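You operate a simulated robot arm through the tools that you are given. There is no shell and no other tool.

You are at the controls of a simulated two-armed robot. One attempt, no reset.

## Task
Unload the three plates under the bar onto the belt at 30 kPa.
Fine: pump on, direction knob on UNLOAD, one press of CYCLE; then send the bar back over the shelf; no plate cracks; leave everything else as it is.

Only the result counts: the job must be done as asked and must still hold three seconds after the hand-in. Knocking over, shifting, dropping, spilling or breaking anything else fails it.

## Robot
Two 6-joint arms with two-finger parallel grippers on one trunk that stands fixed in place. Base frame: the origin is at the foot of the trunk, x ahead of it, y to its left, z up. Units: mm, rad, N and s.
The left shoulder is at [280, 185, 1230], the right one opposite. With the tool pointing down near the work surface each hand reaches from about 480 to 900 mm from the base axis, measured 20 degrees to its own side. Payload 1.57 kg a hand.
Tool frame (each hand has its own): the origin (TCP) lies between the finger pads and is the grasp point; the fingertips stand 30 mm ahead of it; z points along the fingers, y is the line along which they close. Largest opening 80 mm; finger width 17, thickness 12; the body of the gripper, 40 by 82 mm, starts 80 mm behind the TCP.
Orientation is that of the tool frame in the base frame, as [roll, pitch, yaw] about the fixed x, y, z axes, in that order (R = Rz(yaw) Ry(pitch) Rx(roll)). With the fingers straight down and closing along the base's y, the tool's x points along the base's -x, its y along +y and its z along -z.

## Interface
- The arms move only by the tool apply_moves. It takes "left_rows", "right_rows" or both (then of equal length, played together; a hand with none holds still); each is a list of rows, each a list of 3 entries, a list of its own where there are three numbers: the shift along the base's x, y, z in mm, then the turn, a rotation vector about the base's x, y, z in rad, then the gripper command, from -1 (shut) to 1 (fully open), values between in proportion. In form: [[[x, y, z], [wx, wy, wz], jaw], ...]. A call has 1 to 20 rows; each row shifts and turns the commanded pose from where the row before left it. Each row takes 0.2 s and may step no farther than 50 mm and 0.15 rad from the row before; otherwise, or with a gripper value out of range, the whole call is refused. A pose out of reach is approached as far as the arm can. The call stops where the force on the tool passes 40 N (or 10 N more than at its start, if that is more) or the arm is blocked; 0.2 s more then pass. The fingers move at their own pace (about 153 mm/s each) and stop on an object; they squeeze with about 20 N. The grip force told is the motor's: it shows also when the fingers shut on nothing. Time passes only in rows, and 0.2 s behind the last, so rows that do not move let the fingers close. The reply holds the time, the measured pose of the TCP, the force on the tool along the base axes, the opening and the grip force, in the units named above and with some noise, with the torque about the TCP (base axes, N m) and any sound that the robot's microphone picked up.
- Cameras (640 x 400 px; columns grow to the right, rows downward): "scene" is now at [234.2, -11.5, 1664.3]; the picture's right is [-0.17, -0.99, 0.00], its down [-0.77, 0.13, -0.62] and it looks along [0.61, -0.10, -0.78] (base axes); focal length 230 px, centre (320, 200). "left" rides on the left gripper at [72, 7, -122] in its tool frame; the picture's right is [-0.09, 1.00, 0.00], its down [-0.84, -0.08, -0.54] and it looks along [-0.54, -0.05, 0.84] (tool axes); focal length 238 px, centre (320, 200). "right" rides on the right gripper at [72, -7, -122] in its tool frame; the picture's right is [0.09, 1.00, 0.00], its down [-0.84, 0.08, -0.54] and it looks along [-0.54, 0.05, 0.84] (tool axes); focal length 238 px, centre (320, 200). There is no depth. A picture from a camera that has moved, and an enlarged one, comes with that camera's place and axes in the base frame and with its lens.
- snapshot(camera): a new picture of that camera. It takes no simulated time.
- slide_trunk(by): slides the trunk up (or, below 0, down) by that many mm; the arms and the scene camera ride with it, the base frame stays. It gives what a move gives, with no picture.
- pan_tilt(pan, tilt): turns the head with the scene camera to pan (to the left, within 1.501 rad either way) and tilt (down, from -0.506 to 1.204), counted from straight ahead of the robot. It gives what a move gives.
- close_up(camera, box): a new picture of the part [left, top, right, bottom] of that camera's present view, enlarged. It takes no simulated time.
- finish_job(): hands the job in; it is judged then, once.

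Nothing tells you positions but the pictures and the camera data. Unless the task says otherwise, let go and move clear before handing in.

The tools are called after "Call:" by a JSON object that holds its "method" and its "body". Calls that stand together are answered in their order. apply_moves: Moves the arms, as the interface text tells. Its arguments: {"type":"object","properties":{"left_rows":{"type":"array"},"right_rows":{"type":"array"}},"required":[]} The other tools are called the same way: slide_trunk (by) slides the trunk up or down; pan_tilt (pan, tilt) turns the head that bears the scene camera; snapshot (camera) takes a picture; close_up (camera, box) takes an enlarged picture of a part of a camera's view; finish_job () hands the job in.

At the start:

```text
time: 0.0
left_ee_pos: [528.2, 235.2, 1433.0]
left_tcp_rot: [3.142, -0.001, -3.141]
left_force: [1.4, -0.3, 0.0]
left_torque: [0.0, 0.01, -0.02]
left_finger_gap: 79.9
left_grasp_force: 0.1
right_ee_pos: [534.4, -293.9, 1448.7]
right_tcp_rot: [-3.141, -0.002, 3.141]
right_force: [0.4, 1.0, -0.4]
right_torque: [-0.03, -0.03, 0.04]
right_finger_gap: 79.8
right_grasp_force: 0.2
trunk travel left (down, up): [-925.0, 65.0]
head pan, tilt: [-0.166, 0.901]
```

scene: 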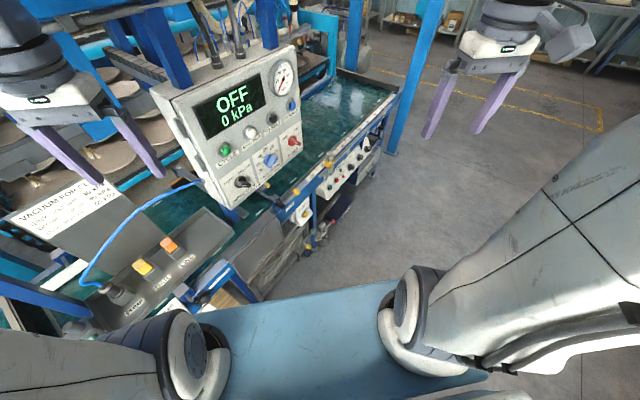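
right: 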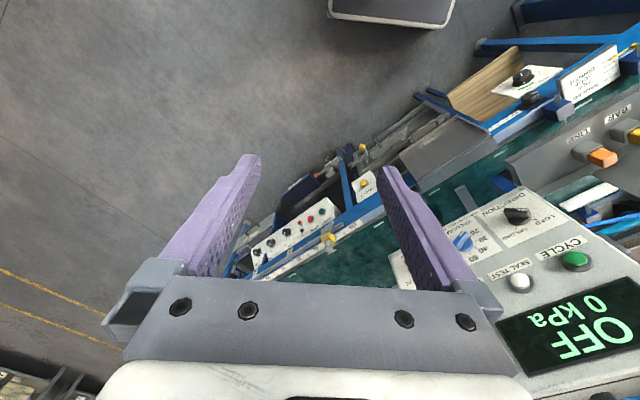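
left: 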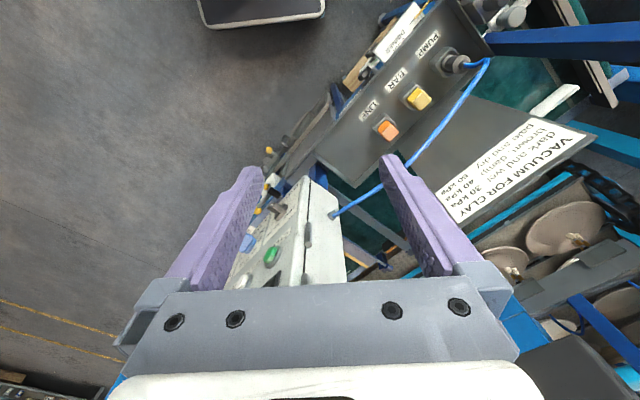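

I see a control panel (OFF, 0 kPa) and a side console with PUMP, BAR and LINE items. I'll take enlarged pictures first to read the labels.

Call:
{"method": "close_up", "body": {"camera": "scene", "box": [140, 40, 320, 220]}}

Call:
{"method": "close_up", "body": {"camera": "scene", "box": [0, 170, 240, 330]}}

Call:
{"method": "close_up", "body": {"camera": "left", "box": [320, 0, 640, 230]}}

Call:
{"method": "close_up", "body": {"camera": "right", "box": [380, 20, 640, 380]}}

```text
2.22 times, centred on (230, 130) of scene
camera zoom: at [234.2, -11.5, 1664.3], right [-0.17, -0.99, 0.0], down [-0.77, 0.13, -0.62], along [0.61, -0.1, -0.78], focal length 512 px, centre (520, 356)
```

zoom: 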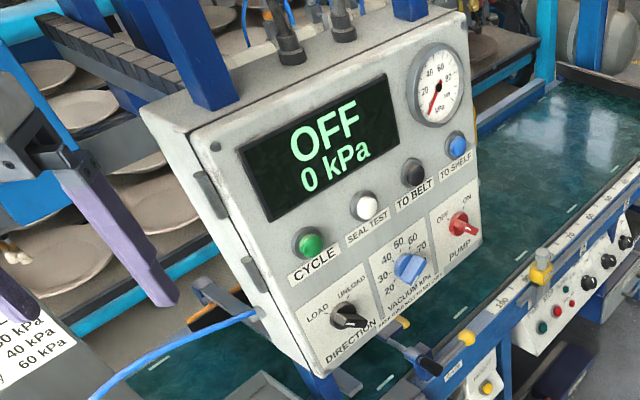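

```text
2.50 times, centred on (120, 250) of scene
camera zoom: at [234.2, -11.5, 1664.3], right [-0.17, -0.99, 0.0], down [-0.77, 0.13, -0.62], along [0.61, -0.1, -0.78], focal length 576 px, centre (820, 75)
```

zoom: 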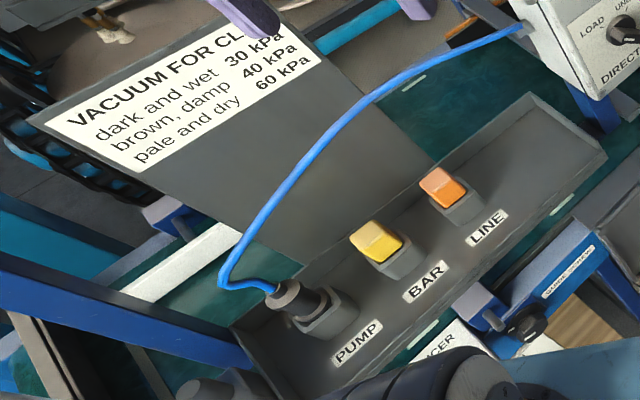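

```text
1.74 times, centred on (480, 115) of left
camera zoom: at [455.8, 242.6, 1553.6], right [0.09, 1.0, 0.0], down [0.84, -0.08, 0.54], along [0.54, -0.05, -0.84], focal length 414 px, centre (42, 348)
```

zoom: 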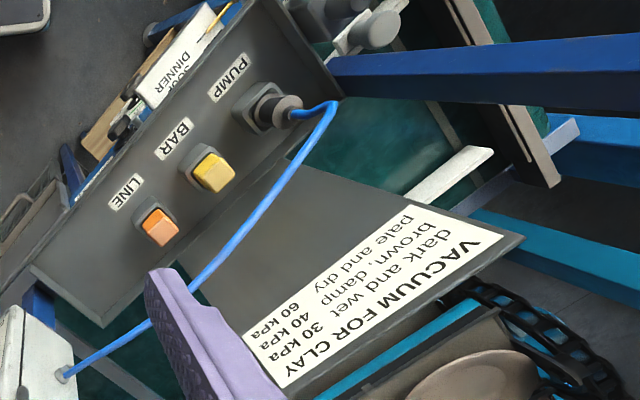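

```text
1.11 times, centred on (510, 200) of right
camera zoom: at [461.6, -299.3, 1569.3], right [-0.09, 1.0, 0.0], down [0.84, 0.08, 0.54], along [0.54, 0.05, -0.84], focal length 265 px, centre (109, 200)
```

zoom: 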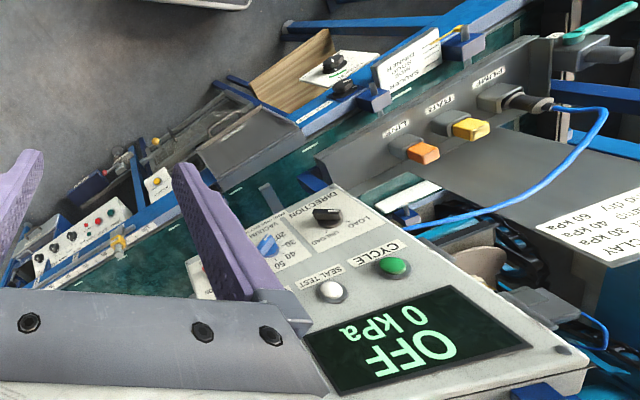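

The panel has CYCLE, SEAL TEST, TO BELT and TO SHELF buttons, DIRECTION and VACUUM knobs and a PUMP toggle. Next I'll turn the head to find the bar, the plates and the state of the plugs.

Call:
{"method": "pan_tilt", "body": {"pan": 0.5, "tilt": 0.7}}

Call:
{"method": "snapshot", "body": {"camera": "scene"}}

Call:
{"method": "snapshot", "body": {"camera": "left"}}

```text
time: 1.0
left_ee_pos: [527.6, 235.8, 1433.0]
left_tcp_rot: [-3.141, 0.0, -3.141]
left_force: [0.4, -0.4, 0.7]
left_torque: [-0.02, 0.0, 0.02]
left_finger_gap: 80.1
left_grasp_force: 0.1
right_ee_pos: [533.9, -294.7, 1448.0]
right_tcp_rot: [3.141, 0.0, 3.14]
right_force: [0.5, -0.2, -0.4]
right_torque: [0.02, 0.02, -0.02]
right_finger_gap: 80.0
right_grasp_force: 0.0
trunk travel left (down, up): [-925.0, 65.0]
head pan, tilt: [0.499, 0.7]
```

```text
taken
camera scene: at [234.3, 41.5, 1680.5], right [0.48, -0.88, 0.0], down [-0.57, -0.31, -0.76], along [0.67, 0.37, -0.64], focal length 230 px, centre (320, 200)
```

scene: 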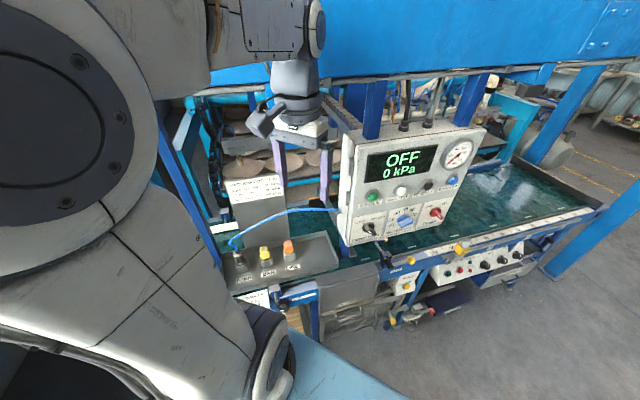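

```text
taken
camera left: at [455.8, 242.6, 1553.6], right [0.09, 1.0, 0.0], down [0.84, -0.08, 0.54], along [0.54, -0.05, -0.84], focal length 238 px, centre (320, 200)
```

left: 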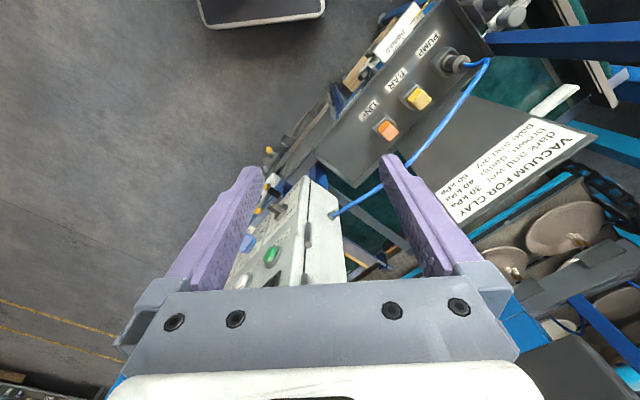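

The panel is mounted ahead of the robot, and behind it there are shelves of plates. I'll enlarge several parts to find the bar and the plates under it.

Call:
{"method": "close_up", "body": {"camera": "scene", "box": [160, 70, 360, 200]}}

Call:
{"method": "close_up", "body": {"camera": "scene", "box": [330, 110, 500, 250]}}

Call:
{"method": "close_up", "body": {"camera": "scene", "box": [200, 170, 360, 310]}}

Call:
{"method": "close_up", "body": {"camera": "left", "box": [460, 150, 640, 390]}}

```text
3.08 times, centred on (260, 135) of scene
camera zoom: at [234.3, 41.5, 1680.5], right [0.48, -0.88, 0.0], down [-0.57, -0.31, -0.76], along [0.67, 0.37, -0.64], focal length 709 px, centre (505, 400)
```

zoom: 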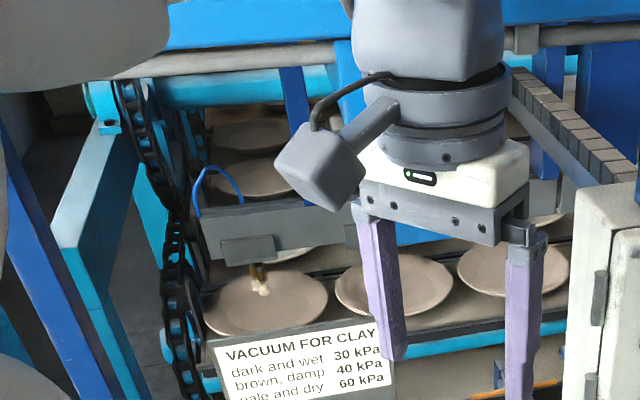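

```text
2.86 times, centred on (415, 180) of scene
camera zoom: at [234.3, 41.5, 1680.5], right [0.48, -0.88, 0.0], down [-0.57, -0.31, -0.76], along [0.67, 0.37, -0.64], focal length 658 px, centre (49, 257)
```

zoom: 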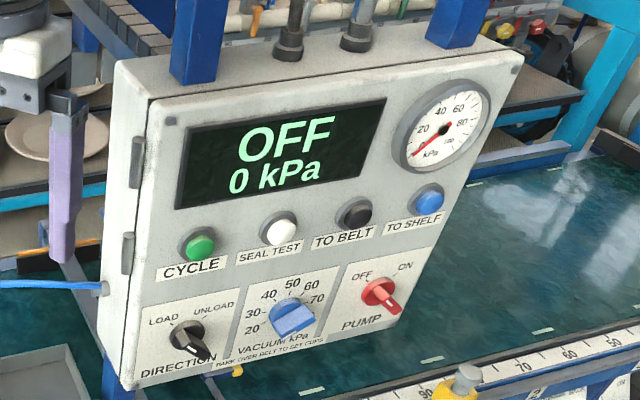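

```text
2.86 times, centred on (280, 240) of scene
camera zoom: at [234.3, 41.5, 1680.5], right [0.48, -0.88, 0.0], down [-0.57, -0.31, -0.76], along [0.67, 0.37, -0.64], focal length 658 px, centre (434, 86)
```

zoom: 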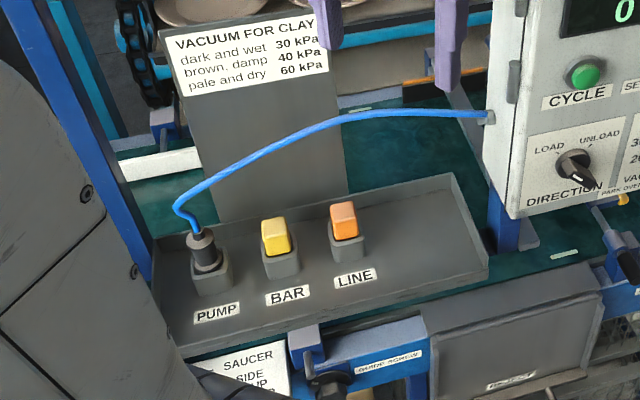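

```text
1.67 times, centred on (550, 270) of left
camera zoom: at [455.8, 242.6, 1553.6], right [0.09, 1.0, 0.0], down [0.84, -0.08, 0.54], along [0.54, -0.05, -0.84], focal length 397 px, centre (-63, 83)
```

zoom: 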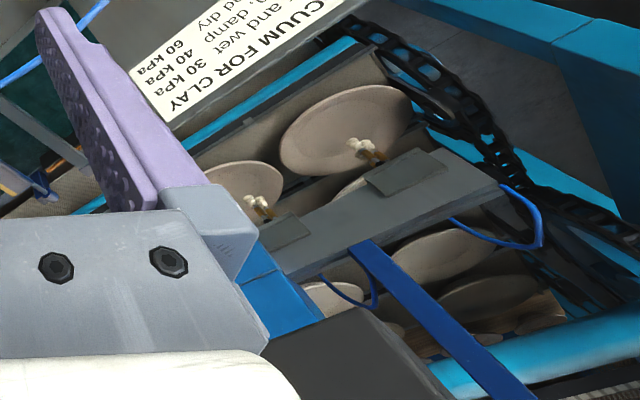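

The CYCLE button is at about [717, 148, 1294], and the panel is yawed roughly 45° to face the robot's right side. Before touching anything I'll swing the left hand's camera up to look at the bar, cups and plates.

Call:
{"method": "apply_moves", "body": {"left_rows": [[[-10, 20, 0], [0, -0.12, 0], 1], [[-10, 20, 0], [0, -0.12, 0], 1], [[-10, 20, 0], [0, -0.12, 0], 1], [[-10, 20, 0], [0, -0.12, 0], 1], [[0, 10, 0], [0, -0.12, 0], 1]]}}

Call:
{"method": "snapshot", "body": {"camera": "left"}}

Call:
{"method": "snapshot", "body": {"camera": "scene"}}

```text
time: 2.2
left_ee_pos: [543.6, 364.6, 1433.2]
left_tcp_rot: [-3.14, 0.6, -3.14]
left_force: [-0.6, 0.4, 0.2]
left_torque: [0.0, -0.04, 0.03]
left_finger_gap: 79.9
left_grasp_force: 0.0
left hand out of reach, approached as far as the arm can: row 1, 2, 3, 4, 5
right_ee_pos: [533.7, -293.7, 1448.2]
right_tcp_rot: [3.141, 0.0, -3.141]
right_force: [0.1, -0.1, 0.1]
right_torque: [-0.02, -0.03, 0.02]
right_finger_gap: 80.1
right_grasp_force: 0.1
trunk travel left (down, up): [-925.0, 65.0]
head pan, tilt: [0.499, 0.7]
```

```text
taken
camera left: at [414.5, 371.0, 1490.8], right [0.08, 1.0, 0.05], down [0.38, -0.08, 0.92], along [0.92, -0.05, -0.39], focal length 238 px, centre (320, 200)
```

left: 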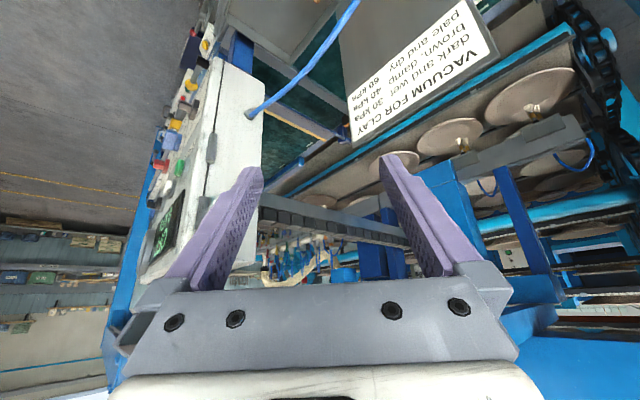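

```text
taken
camera scene: at [234.2, 41.6, 1680.6], right [0.48, -0.88, 0.0], down [-0.57, -0.31, -0.76], along [0.67, 0.37, -0.64], focal length 230 px, centre (320, 200)
```

scene: 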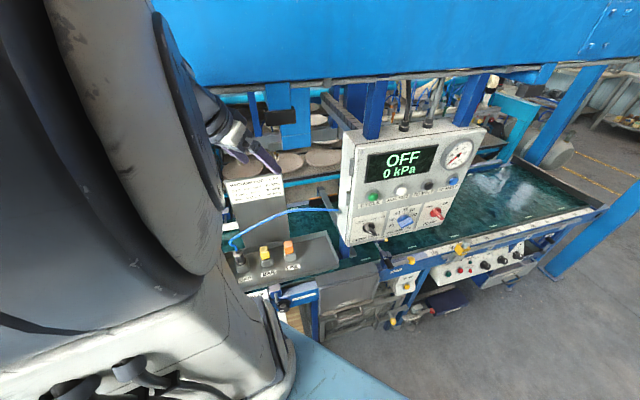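

The left camera, which shows things upside down, now sees the bar with three cups over three plates. I'll enlarge it.

Call:
{"method": "close_up", "body": {"camera": "left", "box": [360, 30, 640, 220]}}

Call:
{"method": "close_up", "body": {"camera": "left", "box": [500, 50, 600, 130]}}

Call:
{"method": "close_up", "body": {"camera": "scene", "box": [220, 80, 360, 190]}}

Call:
{"method": "close_up", "body": {"camera": "scene", "box": [340, 185, 460, 250]}}

```text
2.11 times, centred on (500, 125) of left
camera zoom: at [414.5, 371.0, 1490.8], right [0.08, 1.0, 0.05], down [0.38, -0.08, 0.92], along [0.92, -0.05, -0.39], focal length 502 px, centre (-59, 358)
```

zoom: 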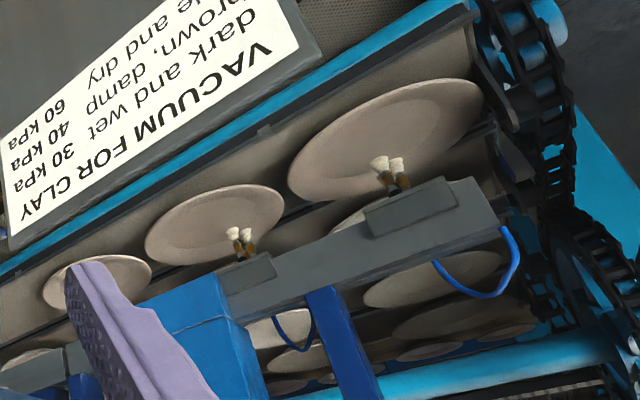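

```text
5.00 times, centred on (550, 90) of left
camera zoom: at [414.5, 371.0, 1490.8], right [0.08, 1.0, 0.05], down [0.38, -0.08, 0.92], along [0.92, -0.05, -0.39], focal length 1192 px, centre (-830, 750)
```

zoom: 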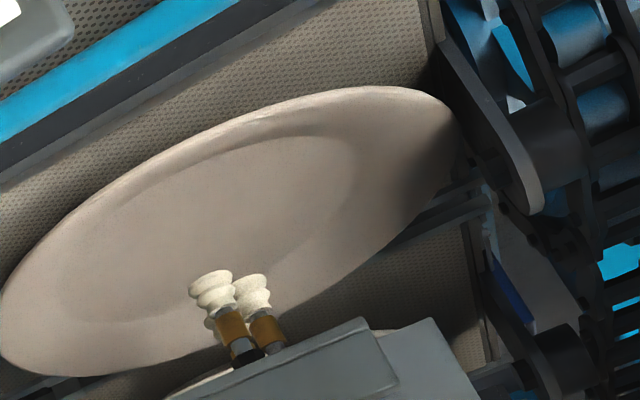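

```text
3.64 times, centred on (290, 135) of scene
camera zoom: at [234.2, 41.6, 1680.6], right [0.48, -0.88, 0.0], down [-0.57, -0.31, -0.76], along [0.67, 0.37, -0.64], focal length 838 px, centre (429, 436)
```

zoom: 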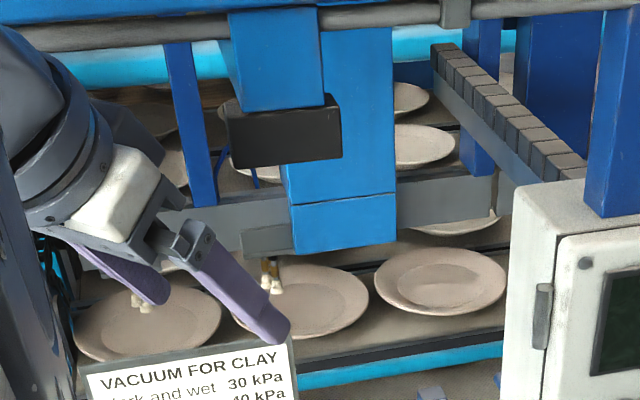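

```text
5.33 times, centred on (400, 218) of scene
camera zoom: at [234.2, 41.6, 1680.6], right [0.48, -0.88, 0.0], down [-0.57, -0.31, -0.76], along [0.67, 0.37, -0.64], focal length 1229 px, centre (-107, 107)
```

zoom: 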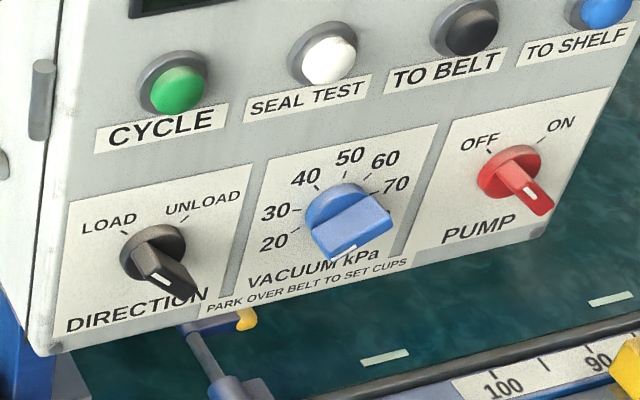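

Each plate has a pair of bellows cups above it, and the panel notes "PARK OVER BELT TO SET CUPS". I'll bring the right hand's camera round for a frontal view of the panel so I can read the knob marks.

Call:
{"method": "apply_moves", "body": {"right_rows": [[[10.7, 17.4, -14.8], [0, 0, 0.15], 1], [[10.7, 17.4, -14.8], [0, 0, 0.15], 1], [[10.7, 17.4, -14.8], [0, 0, 0.15], 1], [[10.7, 17.4, -14.8], [0, 0, 0.15], 1], [[10.7, 17.4, -14.8], [0, 0, 0.15], 1], [[10.7, 17.4, -14.8], [0.102, -0.11, 0], 1], [[10.7, 17.4, -14.8], [0.102, -0.11, 0], 1], [[10.7, 17.4, -14.8], [0.102, -0.11, 0], 1], [[10.7, 17.4, -14.8], [0.102, -0.11, 0], 1], [[10.7, 17.4, -14.8], [0.102, -0.11, 0], 1], [[10.7, 17.4, -14.8], [0.102, -0.11, 0], 1], [[10.7, 17.4, -14.8], [0, 0, 0], 1]]}}

Call:
{"method": "snapshot", "body": {"camera": "right"}}

Call:
{"method": "snapshot", "body": {"camera": "scene"}}

```text
time: 4.8
left_ee_pos: [543.9, 363.4, 1431.9]
left_tcp_rot: [-3.138, 0.599, 3.141]
left_force: [-0.6, 0.1, 0.1]
left_torque: [-0.03, -0.01, 0.02]
left_finger_gap: 79.9
left_grasp_force: 0.0
right_ee_pos: [661.9, -85.2, 1270.5]
right_tcp_rot: [-3.139, 0.897, -2.39]
right_force: [0.0, 0.5, -0.7]
right_torque: [0.0, 0.0, 0.01]
right_finger_gap: 79.9
right_grasp_force: 0.0
trunk travel left (down, up): [-925.0, 65.0]
head pan, tilt: [0.499, 0.7]
```

```text
taken
camera right: at [563.9, -185.1, 1289.0], right [-0.72, 0.69, -0.07], down [0.02, 0.12, 0.99], along [0.69, 0.71, -0.1], focal length 238 px, centre (320, 200)
```

right: 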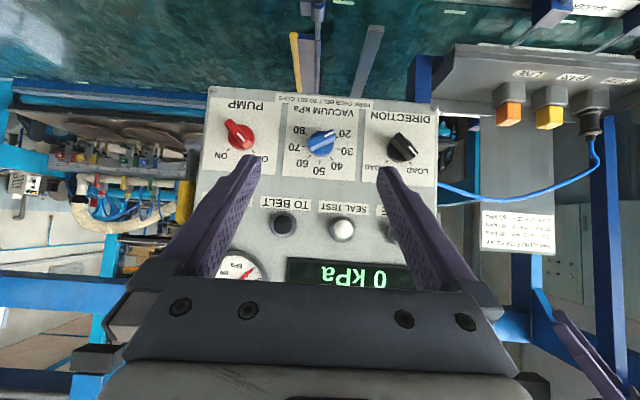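

```text
taken
camera scene: at [234.3, 41.6, 1680.5], right [0.48, -0.88, 0.0], down [-0.57, -0.31, -0.76], along [0.67, 0.37, -0.64], focal length 230 px, centre (320, 200)
```

scene: 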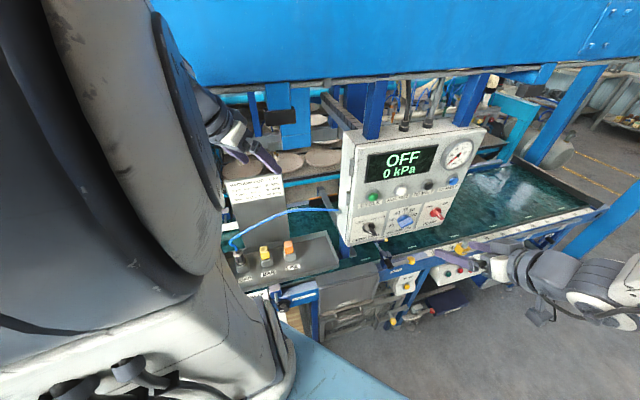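

I have a frontal, upside-down view of the panel. I'll enlarge the knobs.

Call:
{"method": "close_up", "body": {"camera": "right", "box": [200, 90, 440, 240]}}

Call:
{"method": "close_up", "body": {"camera": "right", "box": [200, 90, 320, 165]}}

Call:
{"method": "close_up", "body": {"camera": "right", "box": [320, 90, 440, 190]}}

Call:
{"method": "close_up", "body": {"camera": "right", "box": [440, 50, 640, 180]}}

```text
2.67 times, centred on (320, 165) of right
camera zoom: at [563.9, -185.1, 1289.0], right [-0.72, 0.69, -0.07], down [0.02, 0.12, 0.99], along [0.69, 0.71, -0.1], focal length 636 px, centre (320, 293)
```

zoom: 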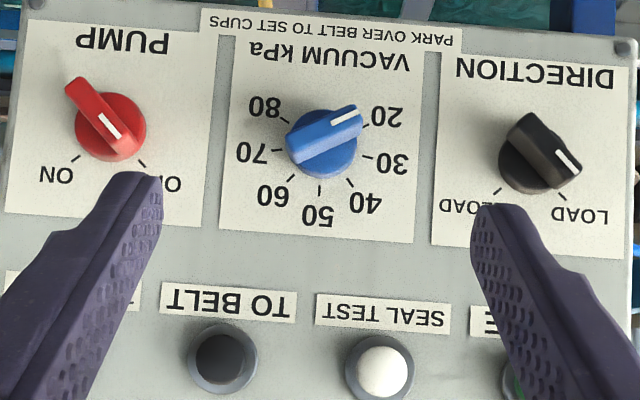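

```text
5.33 times, centred on (260, 128) of right
camera zoom: at [563.9, -185.1, 1289.0], right [-0.72, 0.69, -0.07], down [0.02, 0.12, 0.99], along [0.69, 0.71, -0.1], focal length 1271 px, centre (640, 587)
```

zoom: 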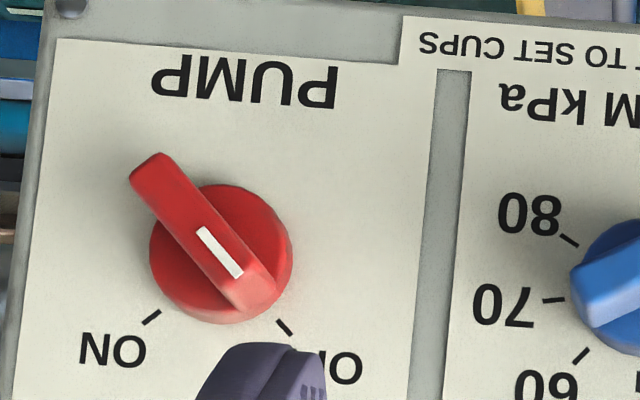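

```text
4.00 times, centred on (380, 140) of right
camera zoom: at [563.9, -185.1, 1289.0], right [-0.72, 0.69, -0.07], down [0.02, 0.12, 0.99], along [0.69, 0.71, -0.1], focal length 953 px, centre (80, 440)
```

zoom: 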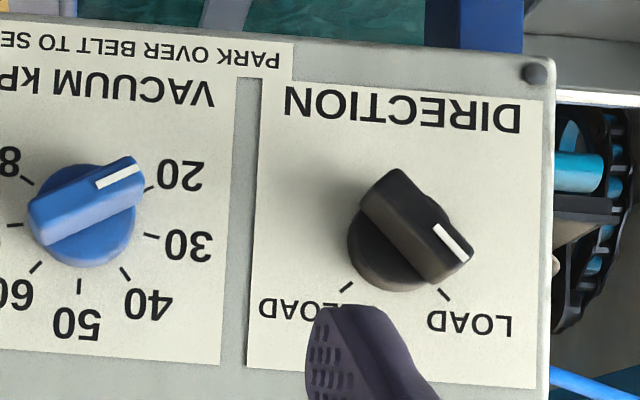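

```text
3.08 times, centred on (540, 115) of right
camera zoom: at [563.9, -185.1, 1289.0], right [-0.72, 0.69, -0.07], down [0.02, 0.12, 0.99], along [0.69, 0.71, -0.1], focal length 733 px, centre (-357, 462)
```

zoom: 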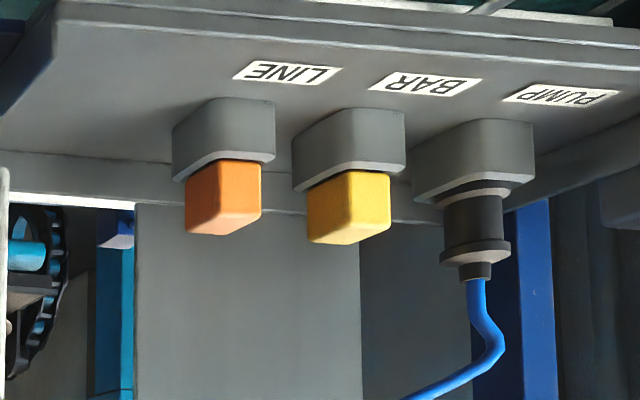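

Now: DIRECTION is on LOAD, VACUUM on 20 and PUMP on OFF. Next I'll inspect the cups and plates more closely.

Call:
{"method": "close_up", "body": {"camera": "left", "box": [420, 100, 500, 160]}}

Call:
{"method": "close_up", "body": {"camera": "left", "box": [340, 130, 440, 220]}}

Call:
{"method": "close_up", "body": {"camera": "scene", "box": [270, 110, 350, 180]}}

Call:
{"method": "close_up", "body": {"camera": "right", "box": [0, 90, 220, 260]}}

```text
6.67 times, centred on (460, 130) of left
camera zoom: at [414.8, 370.6, 1491.0], right [0.08, 1.0, 0.05], down [0.39, -0.08, 0.92], along [0.92, -0.05, -0.39], focal length 1589 px, centre (-613, 667)
```

zoom: 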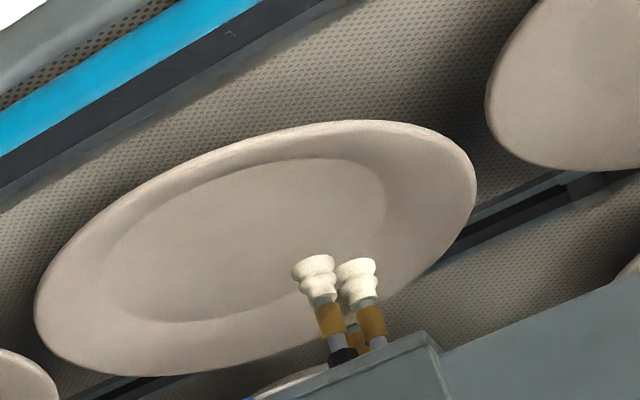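

```text
4.44 times, centred on (390, 175) of left
camera zoom: at [414.8, 370.6, 1491.0], right [0.08, 1.0, 0.05], down [0.39, -0.08, 0.92], along [0.92, -0.05, -0.39], focal length 1059 px, centre (9, 311)
```

zoom: 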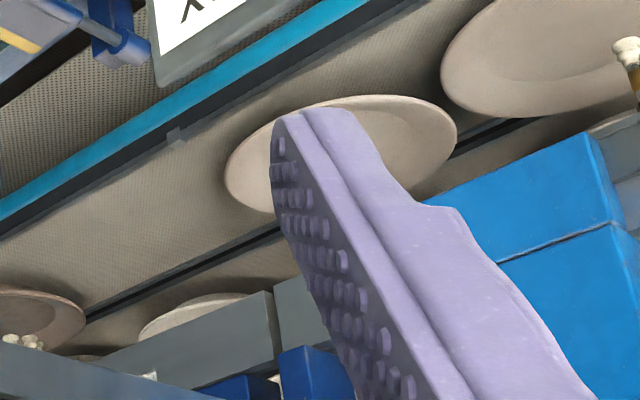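

```text
5.71 times, centred on (310, 145) of scene
camera zoom: at [234.3, 41.6, 1680.5], right [0.48, -0.88, 0.0], down [-0.57, -0.31, -0.76], along [0.67, 0.37, -0.64], focal length 1316 px, centre (377, 514)
```

zoom: 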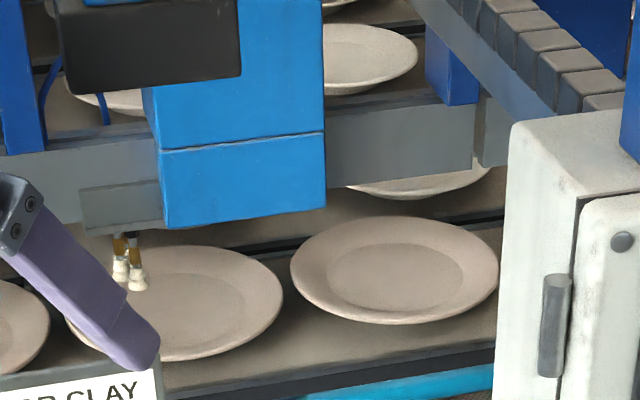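

```text
2.35 times, centred on (110, 175) of right
camera zoom: at [563.9, -185.1, 1289.0], right [-0.72, 0.69, -0.07], down [0.02, 0.12, 0.99], along [0.69, 0.71, -0.1], focal length 561 px, centre (814, 259)
```

zoom: 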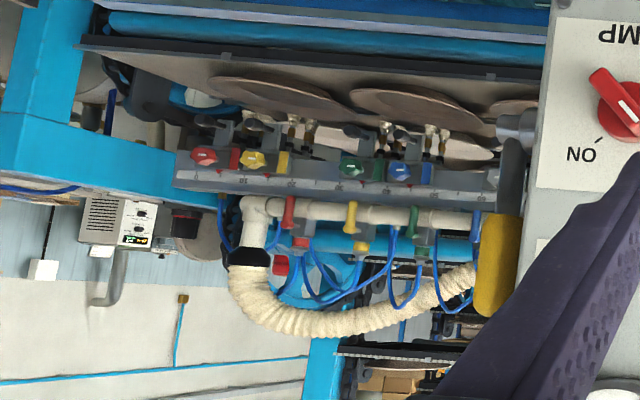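

On the right behind the panel there is another bar, with coloured clamps on a ruler and coloured valves on a manifold. I need to see that side well before doing anything.

Call:
{"method": "pan_tilt", "body": {"pan": 0.1, "tilt": 0.55}}

Call:
{"method": "snapshot", "body": {"camera": "scene"}}

Call:
{"method": "close_up", "body": {"camera": "scene", "box": [100, 60, 320, 200]}}

Call:
{"method": "close_up", "body": {"camera": "scene", "box": [240, 60, 460, 200]}}

Call:
{"method": "close_up", "body": {"camera": "right", "box": [60, 120, 210, 210]}}

```text
time: 5.7
left_ee_pos: [542.9, 364.7, 1432.2]
left_tcp_rot: [-3.139, 0.599, 3.142]
left_force: [0.3, -0.4, -0.3]
left_torque: [0.04, -0.01, -0.03]
left_finger_gap: 80.1
left_grasp_force: 0.0
right_ee_pos: [662.0, -85.1, 1271.9]
right_tcp_rot: [-3.14, 0.902, -2.391]
right_force: [-1.1, 0.4, 0.1]
right_torque: [0.02, 0.04, 0.03]
right_finger_gap: 80.1
right_grasp_force: 0.1
trunk travel left (down, up): [-925.0, 65.0]
head pan, tilt: [0.099, 0.55]
```

```text
taken
camera scene: at [249.1, 10.0, 1693.6], right [0.1, -0.99, 0.0], down [-0.52, -0.05, -0.85], along [0.85, 0.09, -0.52], focal length 230 px, centre (320, 200)
```

scene: 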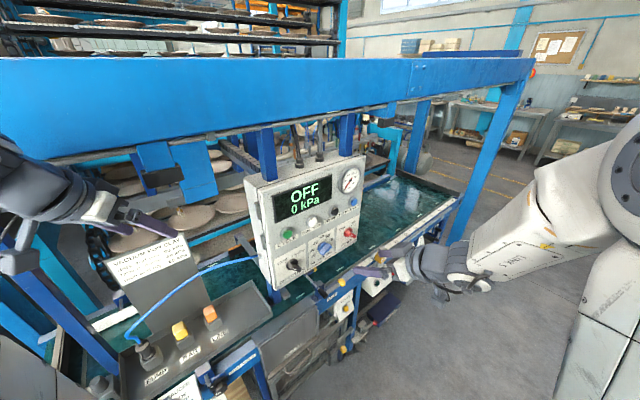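

```text
2.86 times, centred on (210, 130) of scene
camera zoom: at [249.1, 10.0, 1693.6], right [0.1, -0.99, 0.0], down [-0.52, -0.05, -0.85], along [0.85, 0.09, -0.52], focal length 658 px, centre (634, 400)
```

zoom: 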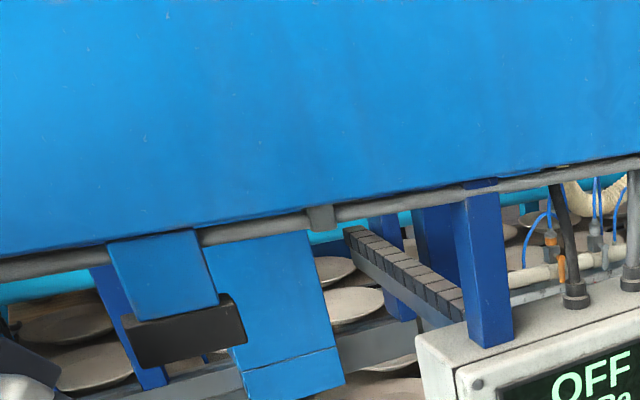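

```text
2.86 times, centred on (350, 130) of scene
camera zoom: at [249.1, 10.0, 1693.6], right [0.1, -0.99, 0.0], down [-0.52, -0.05, -0.85], along [0.85, 0.09, -0.52], focal length 658 px, centre (234, 400)
```

zoom: 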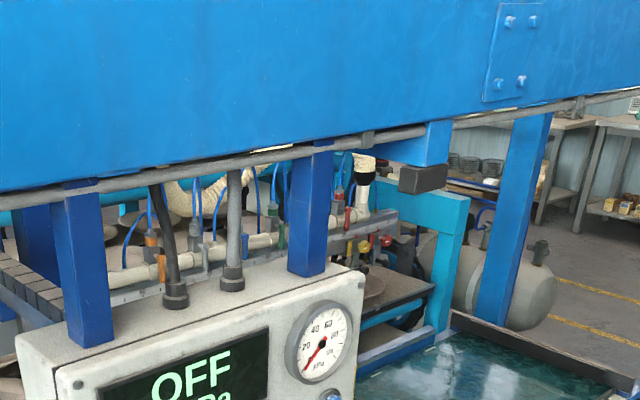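

```text
4.27 times, centred on (135, 165) of right
camera zoom: at [564.0, -185.2, 1289.5], right [-0.72, 0.69, -0.07], down [0.02, 0.12, 0.99], along [0.69, 0.71, -0.1], focal length 1017 px, centre (1109, 349)
```

zoom: 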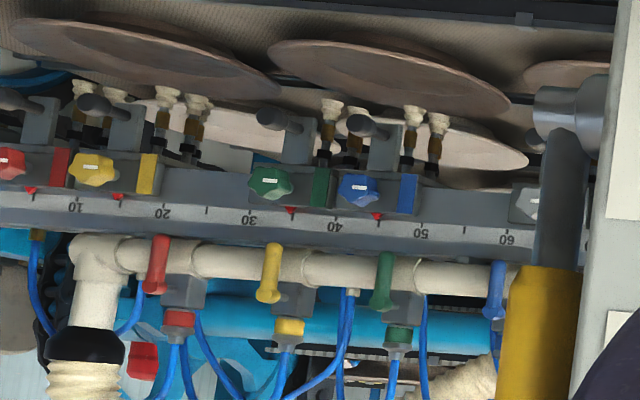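

The bar has sliders with coloured clamps on a ruler, and each slider has a pair of cups. I'll move the right camera past the panel's right edge for a clear view of the bar and its plates.

Call:
{"method": "apply_moves", "body": {"right_rows": [[[27, -33, 0], [0, 0, 0], 1], [[27, -33, 0], [0, 0, 0], 1], [[27, -33, 0], [0, 0, 0], 1], [[27, -33, 0], [0, 0, 0], 1], [[27, -33, 0], [0, 0, 0], 1]]}}

Call:
{"method": "snapshot", "body": {"camera": "right"}}

Call:
{"method": "close_up", "body": {"camera": "right", "box": [200, 40, 400, 165]}}

```text
time: 6.9
left_ee_pos: [542.9, 362.8, 1431.4]
left_tcp_rot: [-3.139, 0.597, -3.141]
left_force: [0.0, 0.3, -0.5]
left_torque: [0.0, 0.02, -0.03]
left_finger_gap: 80.1
left_grasp_force: 0.1
right_ee_pos: [798.3, -251.3, 1270.1]
right_tcp_rot: [-3.139, 0.899, -2.393]
right_force: [-0.6, -0.3, -0.3]
right_torque: [0.02, 0.0, -0.03]
right_finger_gap: 79.9
right_grasp_force: 0.0
trunk travel left (down, up): [-925.0, 65.0]
head pan, tilt: [0.099, 0.55]
```

```text
taken
camera right: at [700.6, -350.6, 1288.8], right [-0.72, 0.69, -0.07], down [0.02, 0.12, 0.99], along [0.69, 0.71, -0.1], focal length 238 px, centre (320, 200)
```

right: 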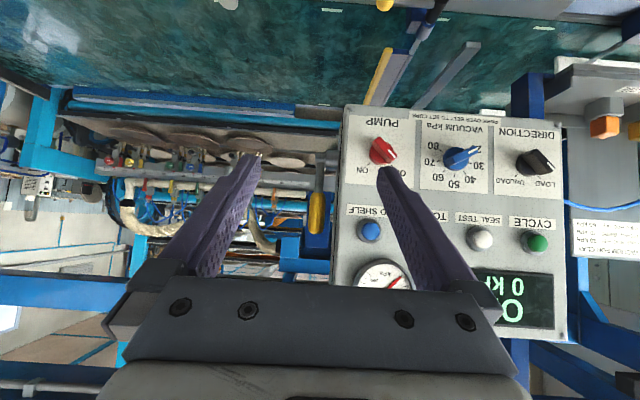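

```text
3.20 times, centred on (300, 102) of right
camera zoom: at [700.6, -350.6, 1288.8], right [-0.72, 0.69, -0.07], down [0.02, 0.12, 0.99], along [0.69, 0.71, -0.1], focal length 763 px, centre (384, 512)
```

zoom: 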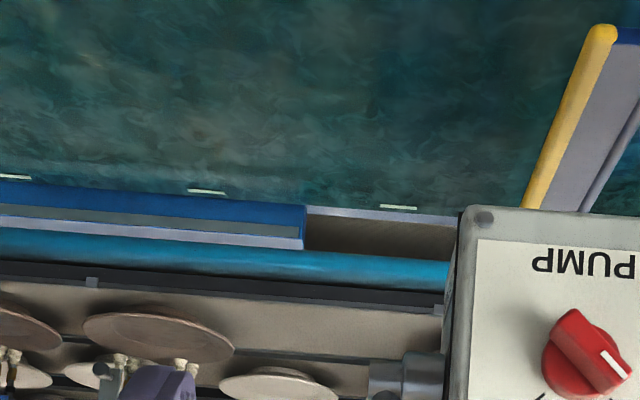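

Call:
{"method": "close_up", "body": {"camera": "right", "box": [90, 110, 250, 210]}}

Call:
{"method": "close_up", "body": {"camera": "right", "box": [220, 130, 350, 230]}}

Call:
{"method": "close_up", "body": {"camera": "right", "box": [340, 90, 570, 270]}}

```text
4.00 times, centred on (170, 160) of right
camera zoom: at [700.6, -350.6, 1288.8], right [-0.72, 0.69, -0.07], down [0.02, 0.12, 0.99], along [0.69, 0.71, -0.1], focal length 953 px, centre (920, 360)
```

zoom: 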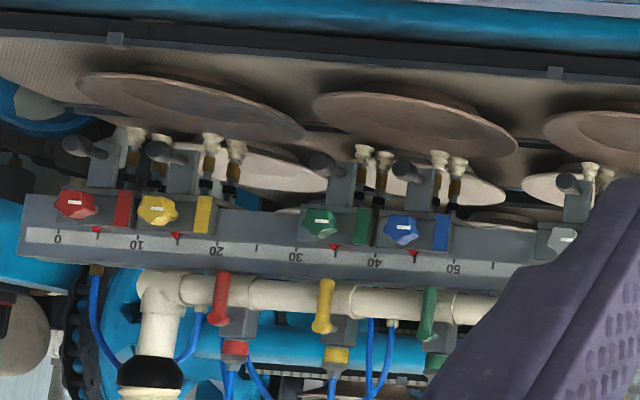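

```text
4.00 times, centred on (285, 180) of right
camera zoom: at [700.6, -350.6, 1288.8], right [-0.72, 0.69, -0.07], down [0.02, 0.12, 0.99], along [0.69, 0.71, -0.1], focal length 953 px, centre (460, 280)
```

zoom: 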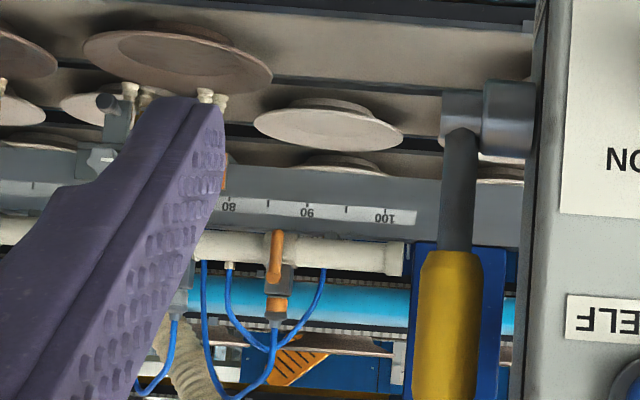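

```text
2.22 times, centred on (455, 180) of right
camera zoom: at [700.6, -350.6, 1288.8], right [-0.72, 0.69, -0.07], down [0.02, 0.12, 0.99], along [0.69, 0.71, -0.1], focal length 530 px, centre (20, 244)
```

zoom: 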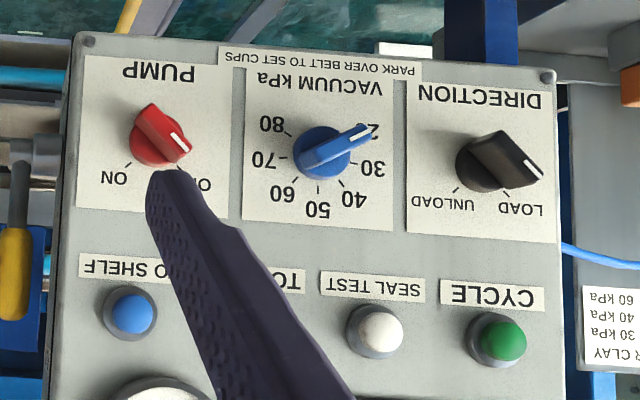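

The bar over the shelf carries six sliders (red, yellow, green, blue, white, orange) on a 0–100 ruler, and three dark plates lie under it. I'll turn the right hand to look straight at the bar between the fingers and check all cups and valves.

Call:
{"method": "apply_moves", "body": {"right_rows": [[[10, -15, 0], [0, 0, -0.12], 1], [[10, -15, 0], [0, 0, -0.12], 1], [[10, -15, 0], [0, 0, -0.12], 1], [[10, -15, 0], [0, 0, -0.12], 1]]}}

Call:
{"method": "snapshot", "body": {"camera": "right"}}

Call:
{"method": "close_up", "body": {"camera": "right", "box": [180, 90, 340, 190]}}

Call:
{"method": "close_up", "body": {"camera": "right", "box": [290, 90, 450, 190]}}

```text
time: 7.9
left_ee_pos: [543.2, 363.2, 1432.6]
left_tcp_rot: [-3.139, 0.599, -3.14]
left_force: [0.6, 0.0, -0.2]
left_torque: [-0.03, 0.02, -0.01]
left_finger_gap: 80.0
left_grasp_force: 0.1
right_ee_pos: [837.7, -310.6, 1272.0]
right_tcp_rot: [-3.14, 0.902, -2.875]
right_force: [-0.1, 0.2, -0.1]
right_torque: [0.03, 0.03, -0.04]
right_finger_gap: 80.0
right_grasp_force: 0.2
trunk travel left (down, up): [-925.0, 65.0]
head pan, tilt: [0.099, 0.55]
```

```text
taken
camera right: at [704.3, -352.6, 1289.9], right [-0.32, 0.95, -0.07], down [0.07, 0.1, 0.99], along [0.95, 0.31, -0.1], focal length 238 px, centre (320, 200)
```

right: 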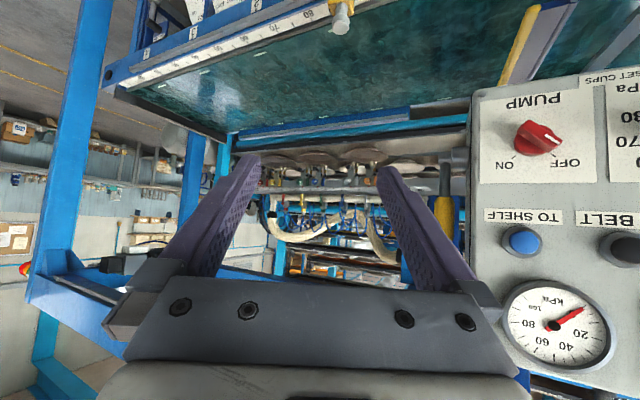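

```text
4.00 times, centred on (260, 140) of right
camera zoom: at [704.3, -352.6, 1289.9], right [-0.32, 0.95, -0.07], down [0.07, 0.1, 0.99], along [0.95, 0.31, -0.1], focal length 953 px, centre (560, 440)
```

zoom: 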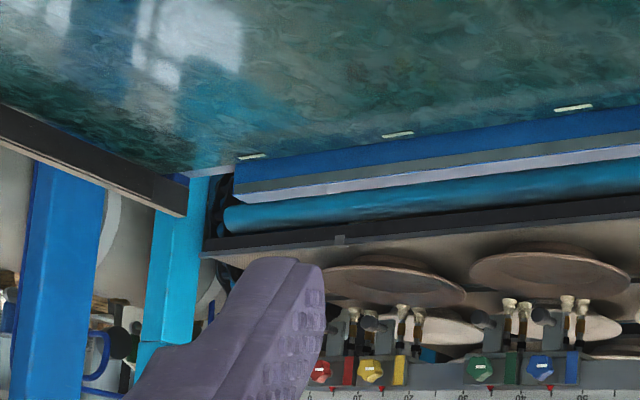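

```text
4.00 times, centred on (370, 140) of right
camera zoom: at [704.3, -352.6, 1289.9], right [-0.32, 0.95, -0.07], down [0.07, 0.1, 0.99], along [0.95, 0.31, -0.1], focal length 953 px, centre (120, 440)
```

zoom: 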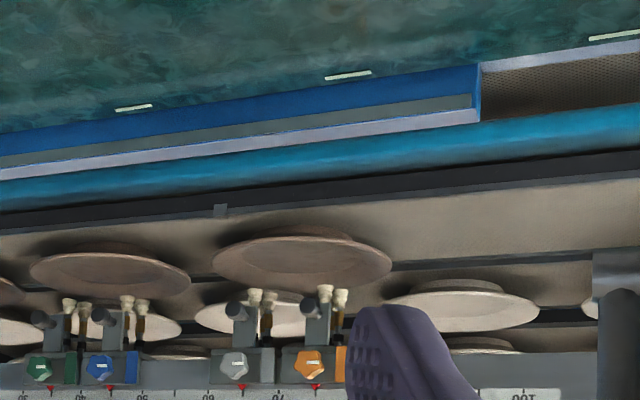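

Call:
{"method": "close_up", "body": {"camera": "right", "box": [255, 145, 335, 195]}}

Call:
{"method": "close_up", "body": {"camera": "right", "box": [320, 145, 400, 195]}}

Call:
{"method": "close_up", "body": {"camera": "right", "box": [255, 180, 335, 230]}}

Call:
{"method": "close_up", "body": {"camera": "right", "box": [320, 180, 400, 230]}}

```text
8.00 times, centred on (295, 170) of right
camera zoom: at [704.3, -352.6, 1289.9], right [-0.32, 0.95, -0.07], down [0.07, 0.1, 0.99], along [0.95, 0.31, -0.1], focal length 1907 px, centre (520, 440)
```

zoom: 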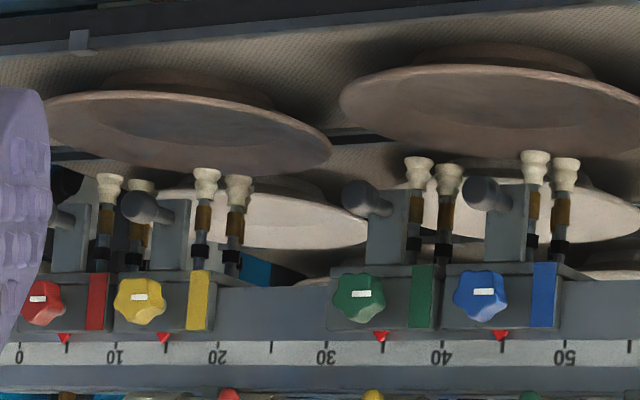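

```text
8.00 times, centred on (360, 170) of right
camera zoom: at [704.3, -352.6, 1289.9], right [-0.32, 0.95, -0.07], down [0.07, 0.1, 0.99], along [0.95, 0.31, -0.1], focal length 1907 px, centre (0, 440)
```

zoom: 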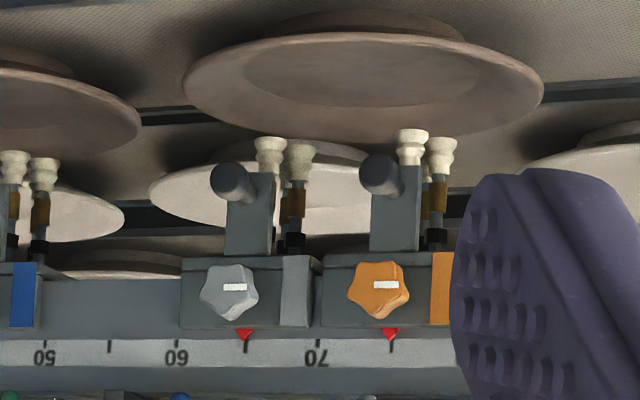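

```text
8.00 times, centred on (295, 205) of right
camera zoom: at [704.3, -352.6, 1289.9], right [-0.32, 0.95, -0.07], down [0.07, 0.1, 0.99], along [0.95, 0.31, -0.1], focal length 1907 px, centre (520, 160)
```

zoom: 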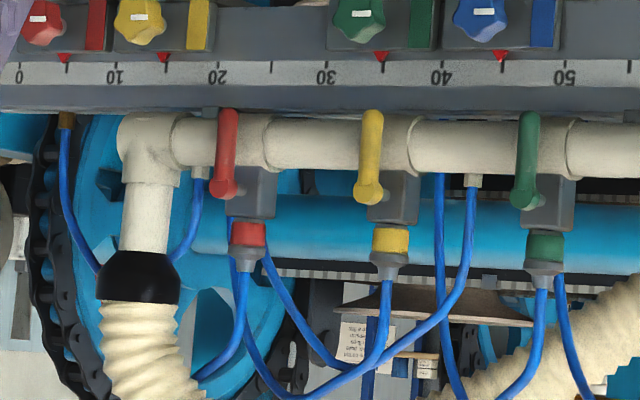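

```text
8.00 times, centred on (360, 205) of right
camera zoom: at [704.3, -352.6, 1289.9], right [-0.32, 0.95, -0.07], down [0.07, 0.1, 0.99], along [0.95, 0.31, -0.1], focal length 1907 px, centre (0, 160)
```

zoom: 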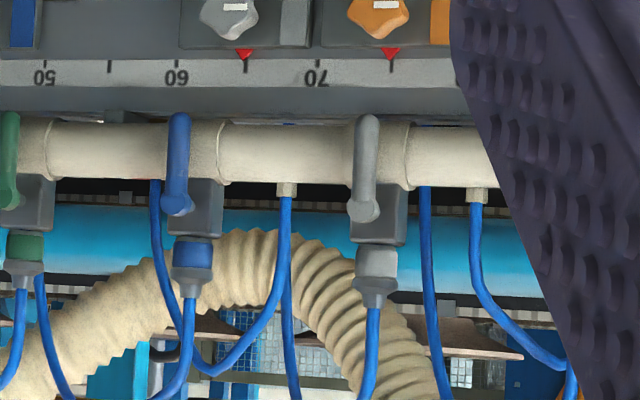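

All six sliders (5, 15, 35, 45, 65, 75), cups and valves look alike and in order, and the three plates under the bar are dark, so 30 kPa fits the card. Next I'll square the right hand to the panel (facing 45°, tool horizontal) in front of the VACUUM knob at about [807, 61, 1169].

Call:
{"method": "apply_moves", "body": {"right_rows": [[[-17, 27.6, -11.4], [0, 0, 0.1298], 1], [[-17, 27.6, -11.4], [0, 0, 0.1298], 1], [[-17, 27.6, -11.4], [0, 0, 0.1298], 1], [[-17, 27.6, -11.4], [0, 0, 0.1298], 1], [[-17, 27.6, -11.4], [0.095, -0.095, 0], 1], [[-17, 27.6, -11.4], [0.095, -0.095, 0], 1], [[-17, 27.6, -11.4], [0.095, -0.095, 0], 1], [[-17, 27.6, -11.4], [0.095, -0.095, 0], 1], [[-17, 27.6, -11.4], [0.095, -0.095, 0], 1]]}}

Call:
{"method": "snapshot", "body": {"camera": "right"}}

Call:
{"method": "close_up", "body": {"camera": "right", "box": [200, 60, 440, 210]}}

Call:
{"method": "snapshot", "body": {"camera": "scene"}}

```text
time: 9.9
left_ee_pos: [543.7, 363.5, 1432.2]
left_tcp_rot: [-3.137, 0.599, -3.141]
left_force: [0.0, -0.7, 0.4]
left_torque: [0.01, 0.01, 0.0]
left_finger_gap: 79.9
left_grasp_force: 0.0
right_ee_pos: [774.2, -86.8, 1245.1]
right_tcp_rot: [1.784, 1.563, 2.574]
right_force: [-0.4, -0.1, -0.1]
right_torque: [0.02, -0.03, 0.0]
right_finger_gap: 80.4
right_grasp_force: 0.0
right hand out of reach, approached as far as the arm can: row 7, 8, 9
trunk travel left (down, up): [-925.0, 65.0]
head pan, tilt: [0.099, 0.55]
```

```text
taken
camera right: at [692.8, -176.9, 1172.4], right [-0.71, 0.7, -0.08], down [-0.43, -0.34, 0.84], along [0.56, 0.63, 0.54], focal length 238 px, centre (320, 200)
```

right: 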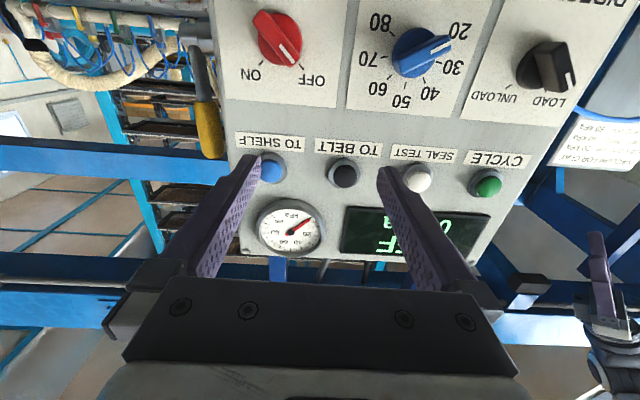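

```text
2.67 times, centred on (320, 135) of right
camera zoom: at [692.8, -176.9, 1172.4], right [-0.71, 0.7, -0.08], down [-0.43, -0.34, 0.84], along [0.56, 0.63, 0.54], focal length 636 px, centre (320, 373)
```

zoom: 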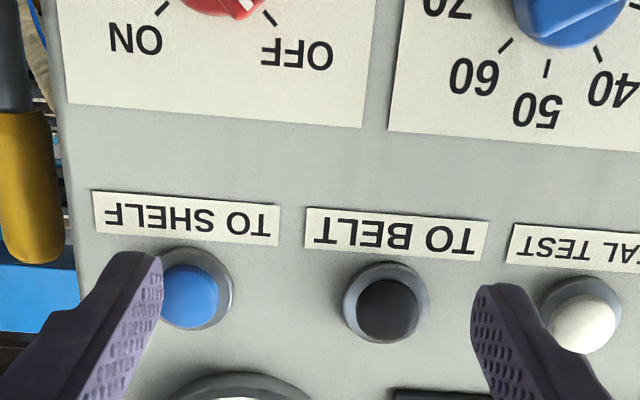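

```text
taken
camera scene: at [249.2, 9.9, 1693.6], right [0.1, -1.0, 0.0], down [-0.52, -0.05, -0.85], along [0.85, 0.08, -0.52], focal length 230 px, centre (320, 200)
```

scene: 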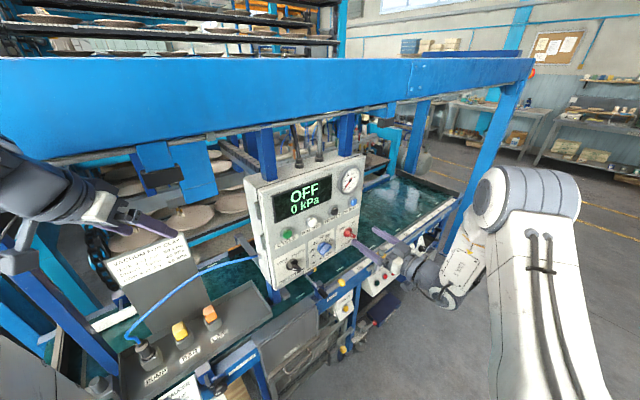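

The right hand's pose is limited close to the shoulder, so I need to learn how far it can go here. First I'll bring the left hand back out of the gantry's way and move the right hand in front of the VACUUM knob.

Call:
{"method": "apply_moves", "body": {"left_rows": [[[-3, -26, 0], [0, 0.12, 0], 1], [[-3, -26, 0], [0, 0.12, 0], 1], [[-3, -26, 0], [0, 0.12, 0], 1], [[-3, -26, 0], [0, 0.12, 0], 1], [[-3, -26, 0], [0, 0.12, 0], 1]], "right_rows": [[[-6.6, 16.2, -15.2], [0, 0, 0], 1], [[-6.6, 16.2, -15.2], [0, 0, 0], 1], [[-6.6, 16.2, -15.2], [0, 0, 0], 1], [[-6.6, 16.2, -15.2], [0, 0, 0], 1], [[-6.6, 16.2, -15.2], [0, 0, 0], 1]]}}

Call:
{"method": "snapshot", "body": {"camera": "right"}}

Call:
{"method": "snapshot", "body": {"camera": "scene"}}

```text
time: 11.1
left_ee_pos: [533.0, 239.6, 1430.7]
left_tcp_rot: [3.139, -0.002, 3.141]
left_force: [0.5, -0.6, 0.5]
left_torque: [-0.04, 0.01, -0.04]
left_finger_gap: 80.4
left_grasp_force: 0.0
left hand out of reach, approached as far as the arm can: row 1
right_ee_pos: [811.4, -21.2, 1214.4]
right_tcp_rot: [2.004, 1.566, 2.796]
right_force: [0.7, 0.5, 0.6]
right_torque: [-0.01, 0.04, 0.02]
right_finger_gap: 79.9
right_grasp_force: 0.1
right hand out of reach, approached as far as the arm can: row 1, 2, 3, 4, 5
trunk travel left (down, up): [-925.0, 65.0]
head pan, tilt: [0.099, 0.55]
```

```text
taken
camera right: at [730.5, -110.9, 1142.0], right [-0.71, 0.7, -0.09], down [-0.43, -0.33, 0.84], along [0.56, 0.63, 0.54], focal length 238 px, centre (320, 200)
```

right: 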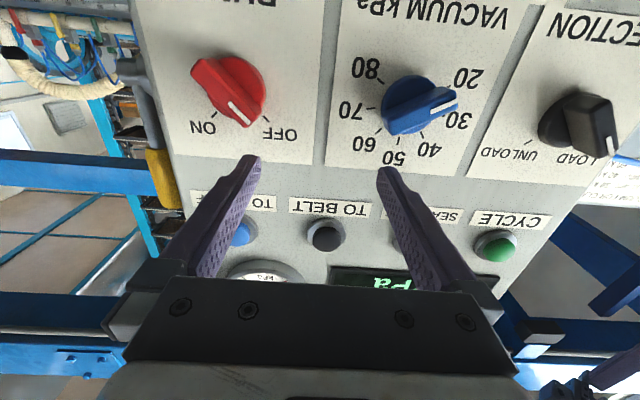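

```text
taken
camera scene: at [249.2, 9.9, 1693.6], right [0.1, -1.0, 0.0], down [-0.52, -0.05, -0.85], along [0.85, 0.08, -0.52], focal length 230 px, centre (320, 200)
```

scene: 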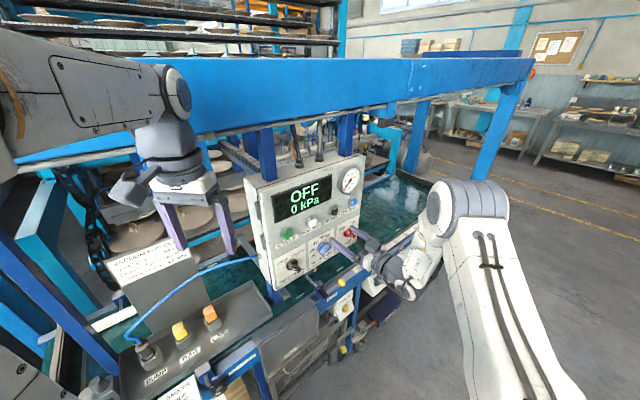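

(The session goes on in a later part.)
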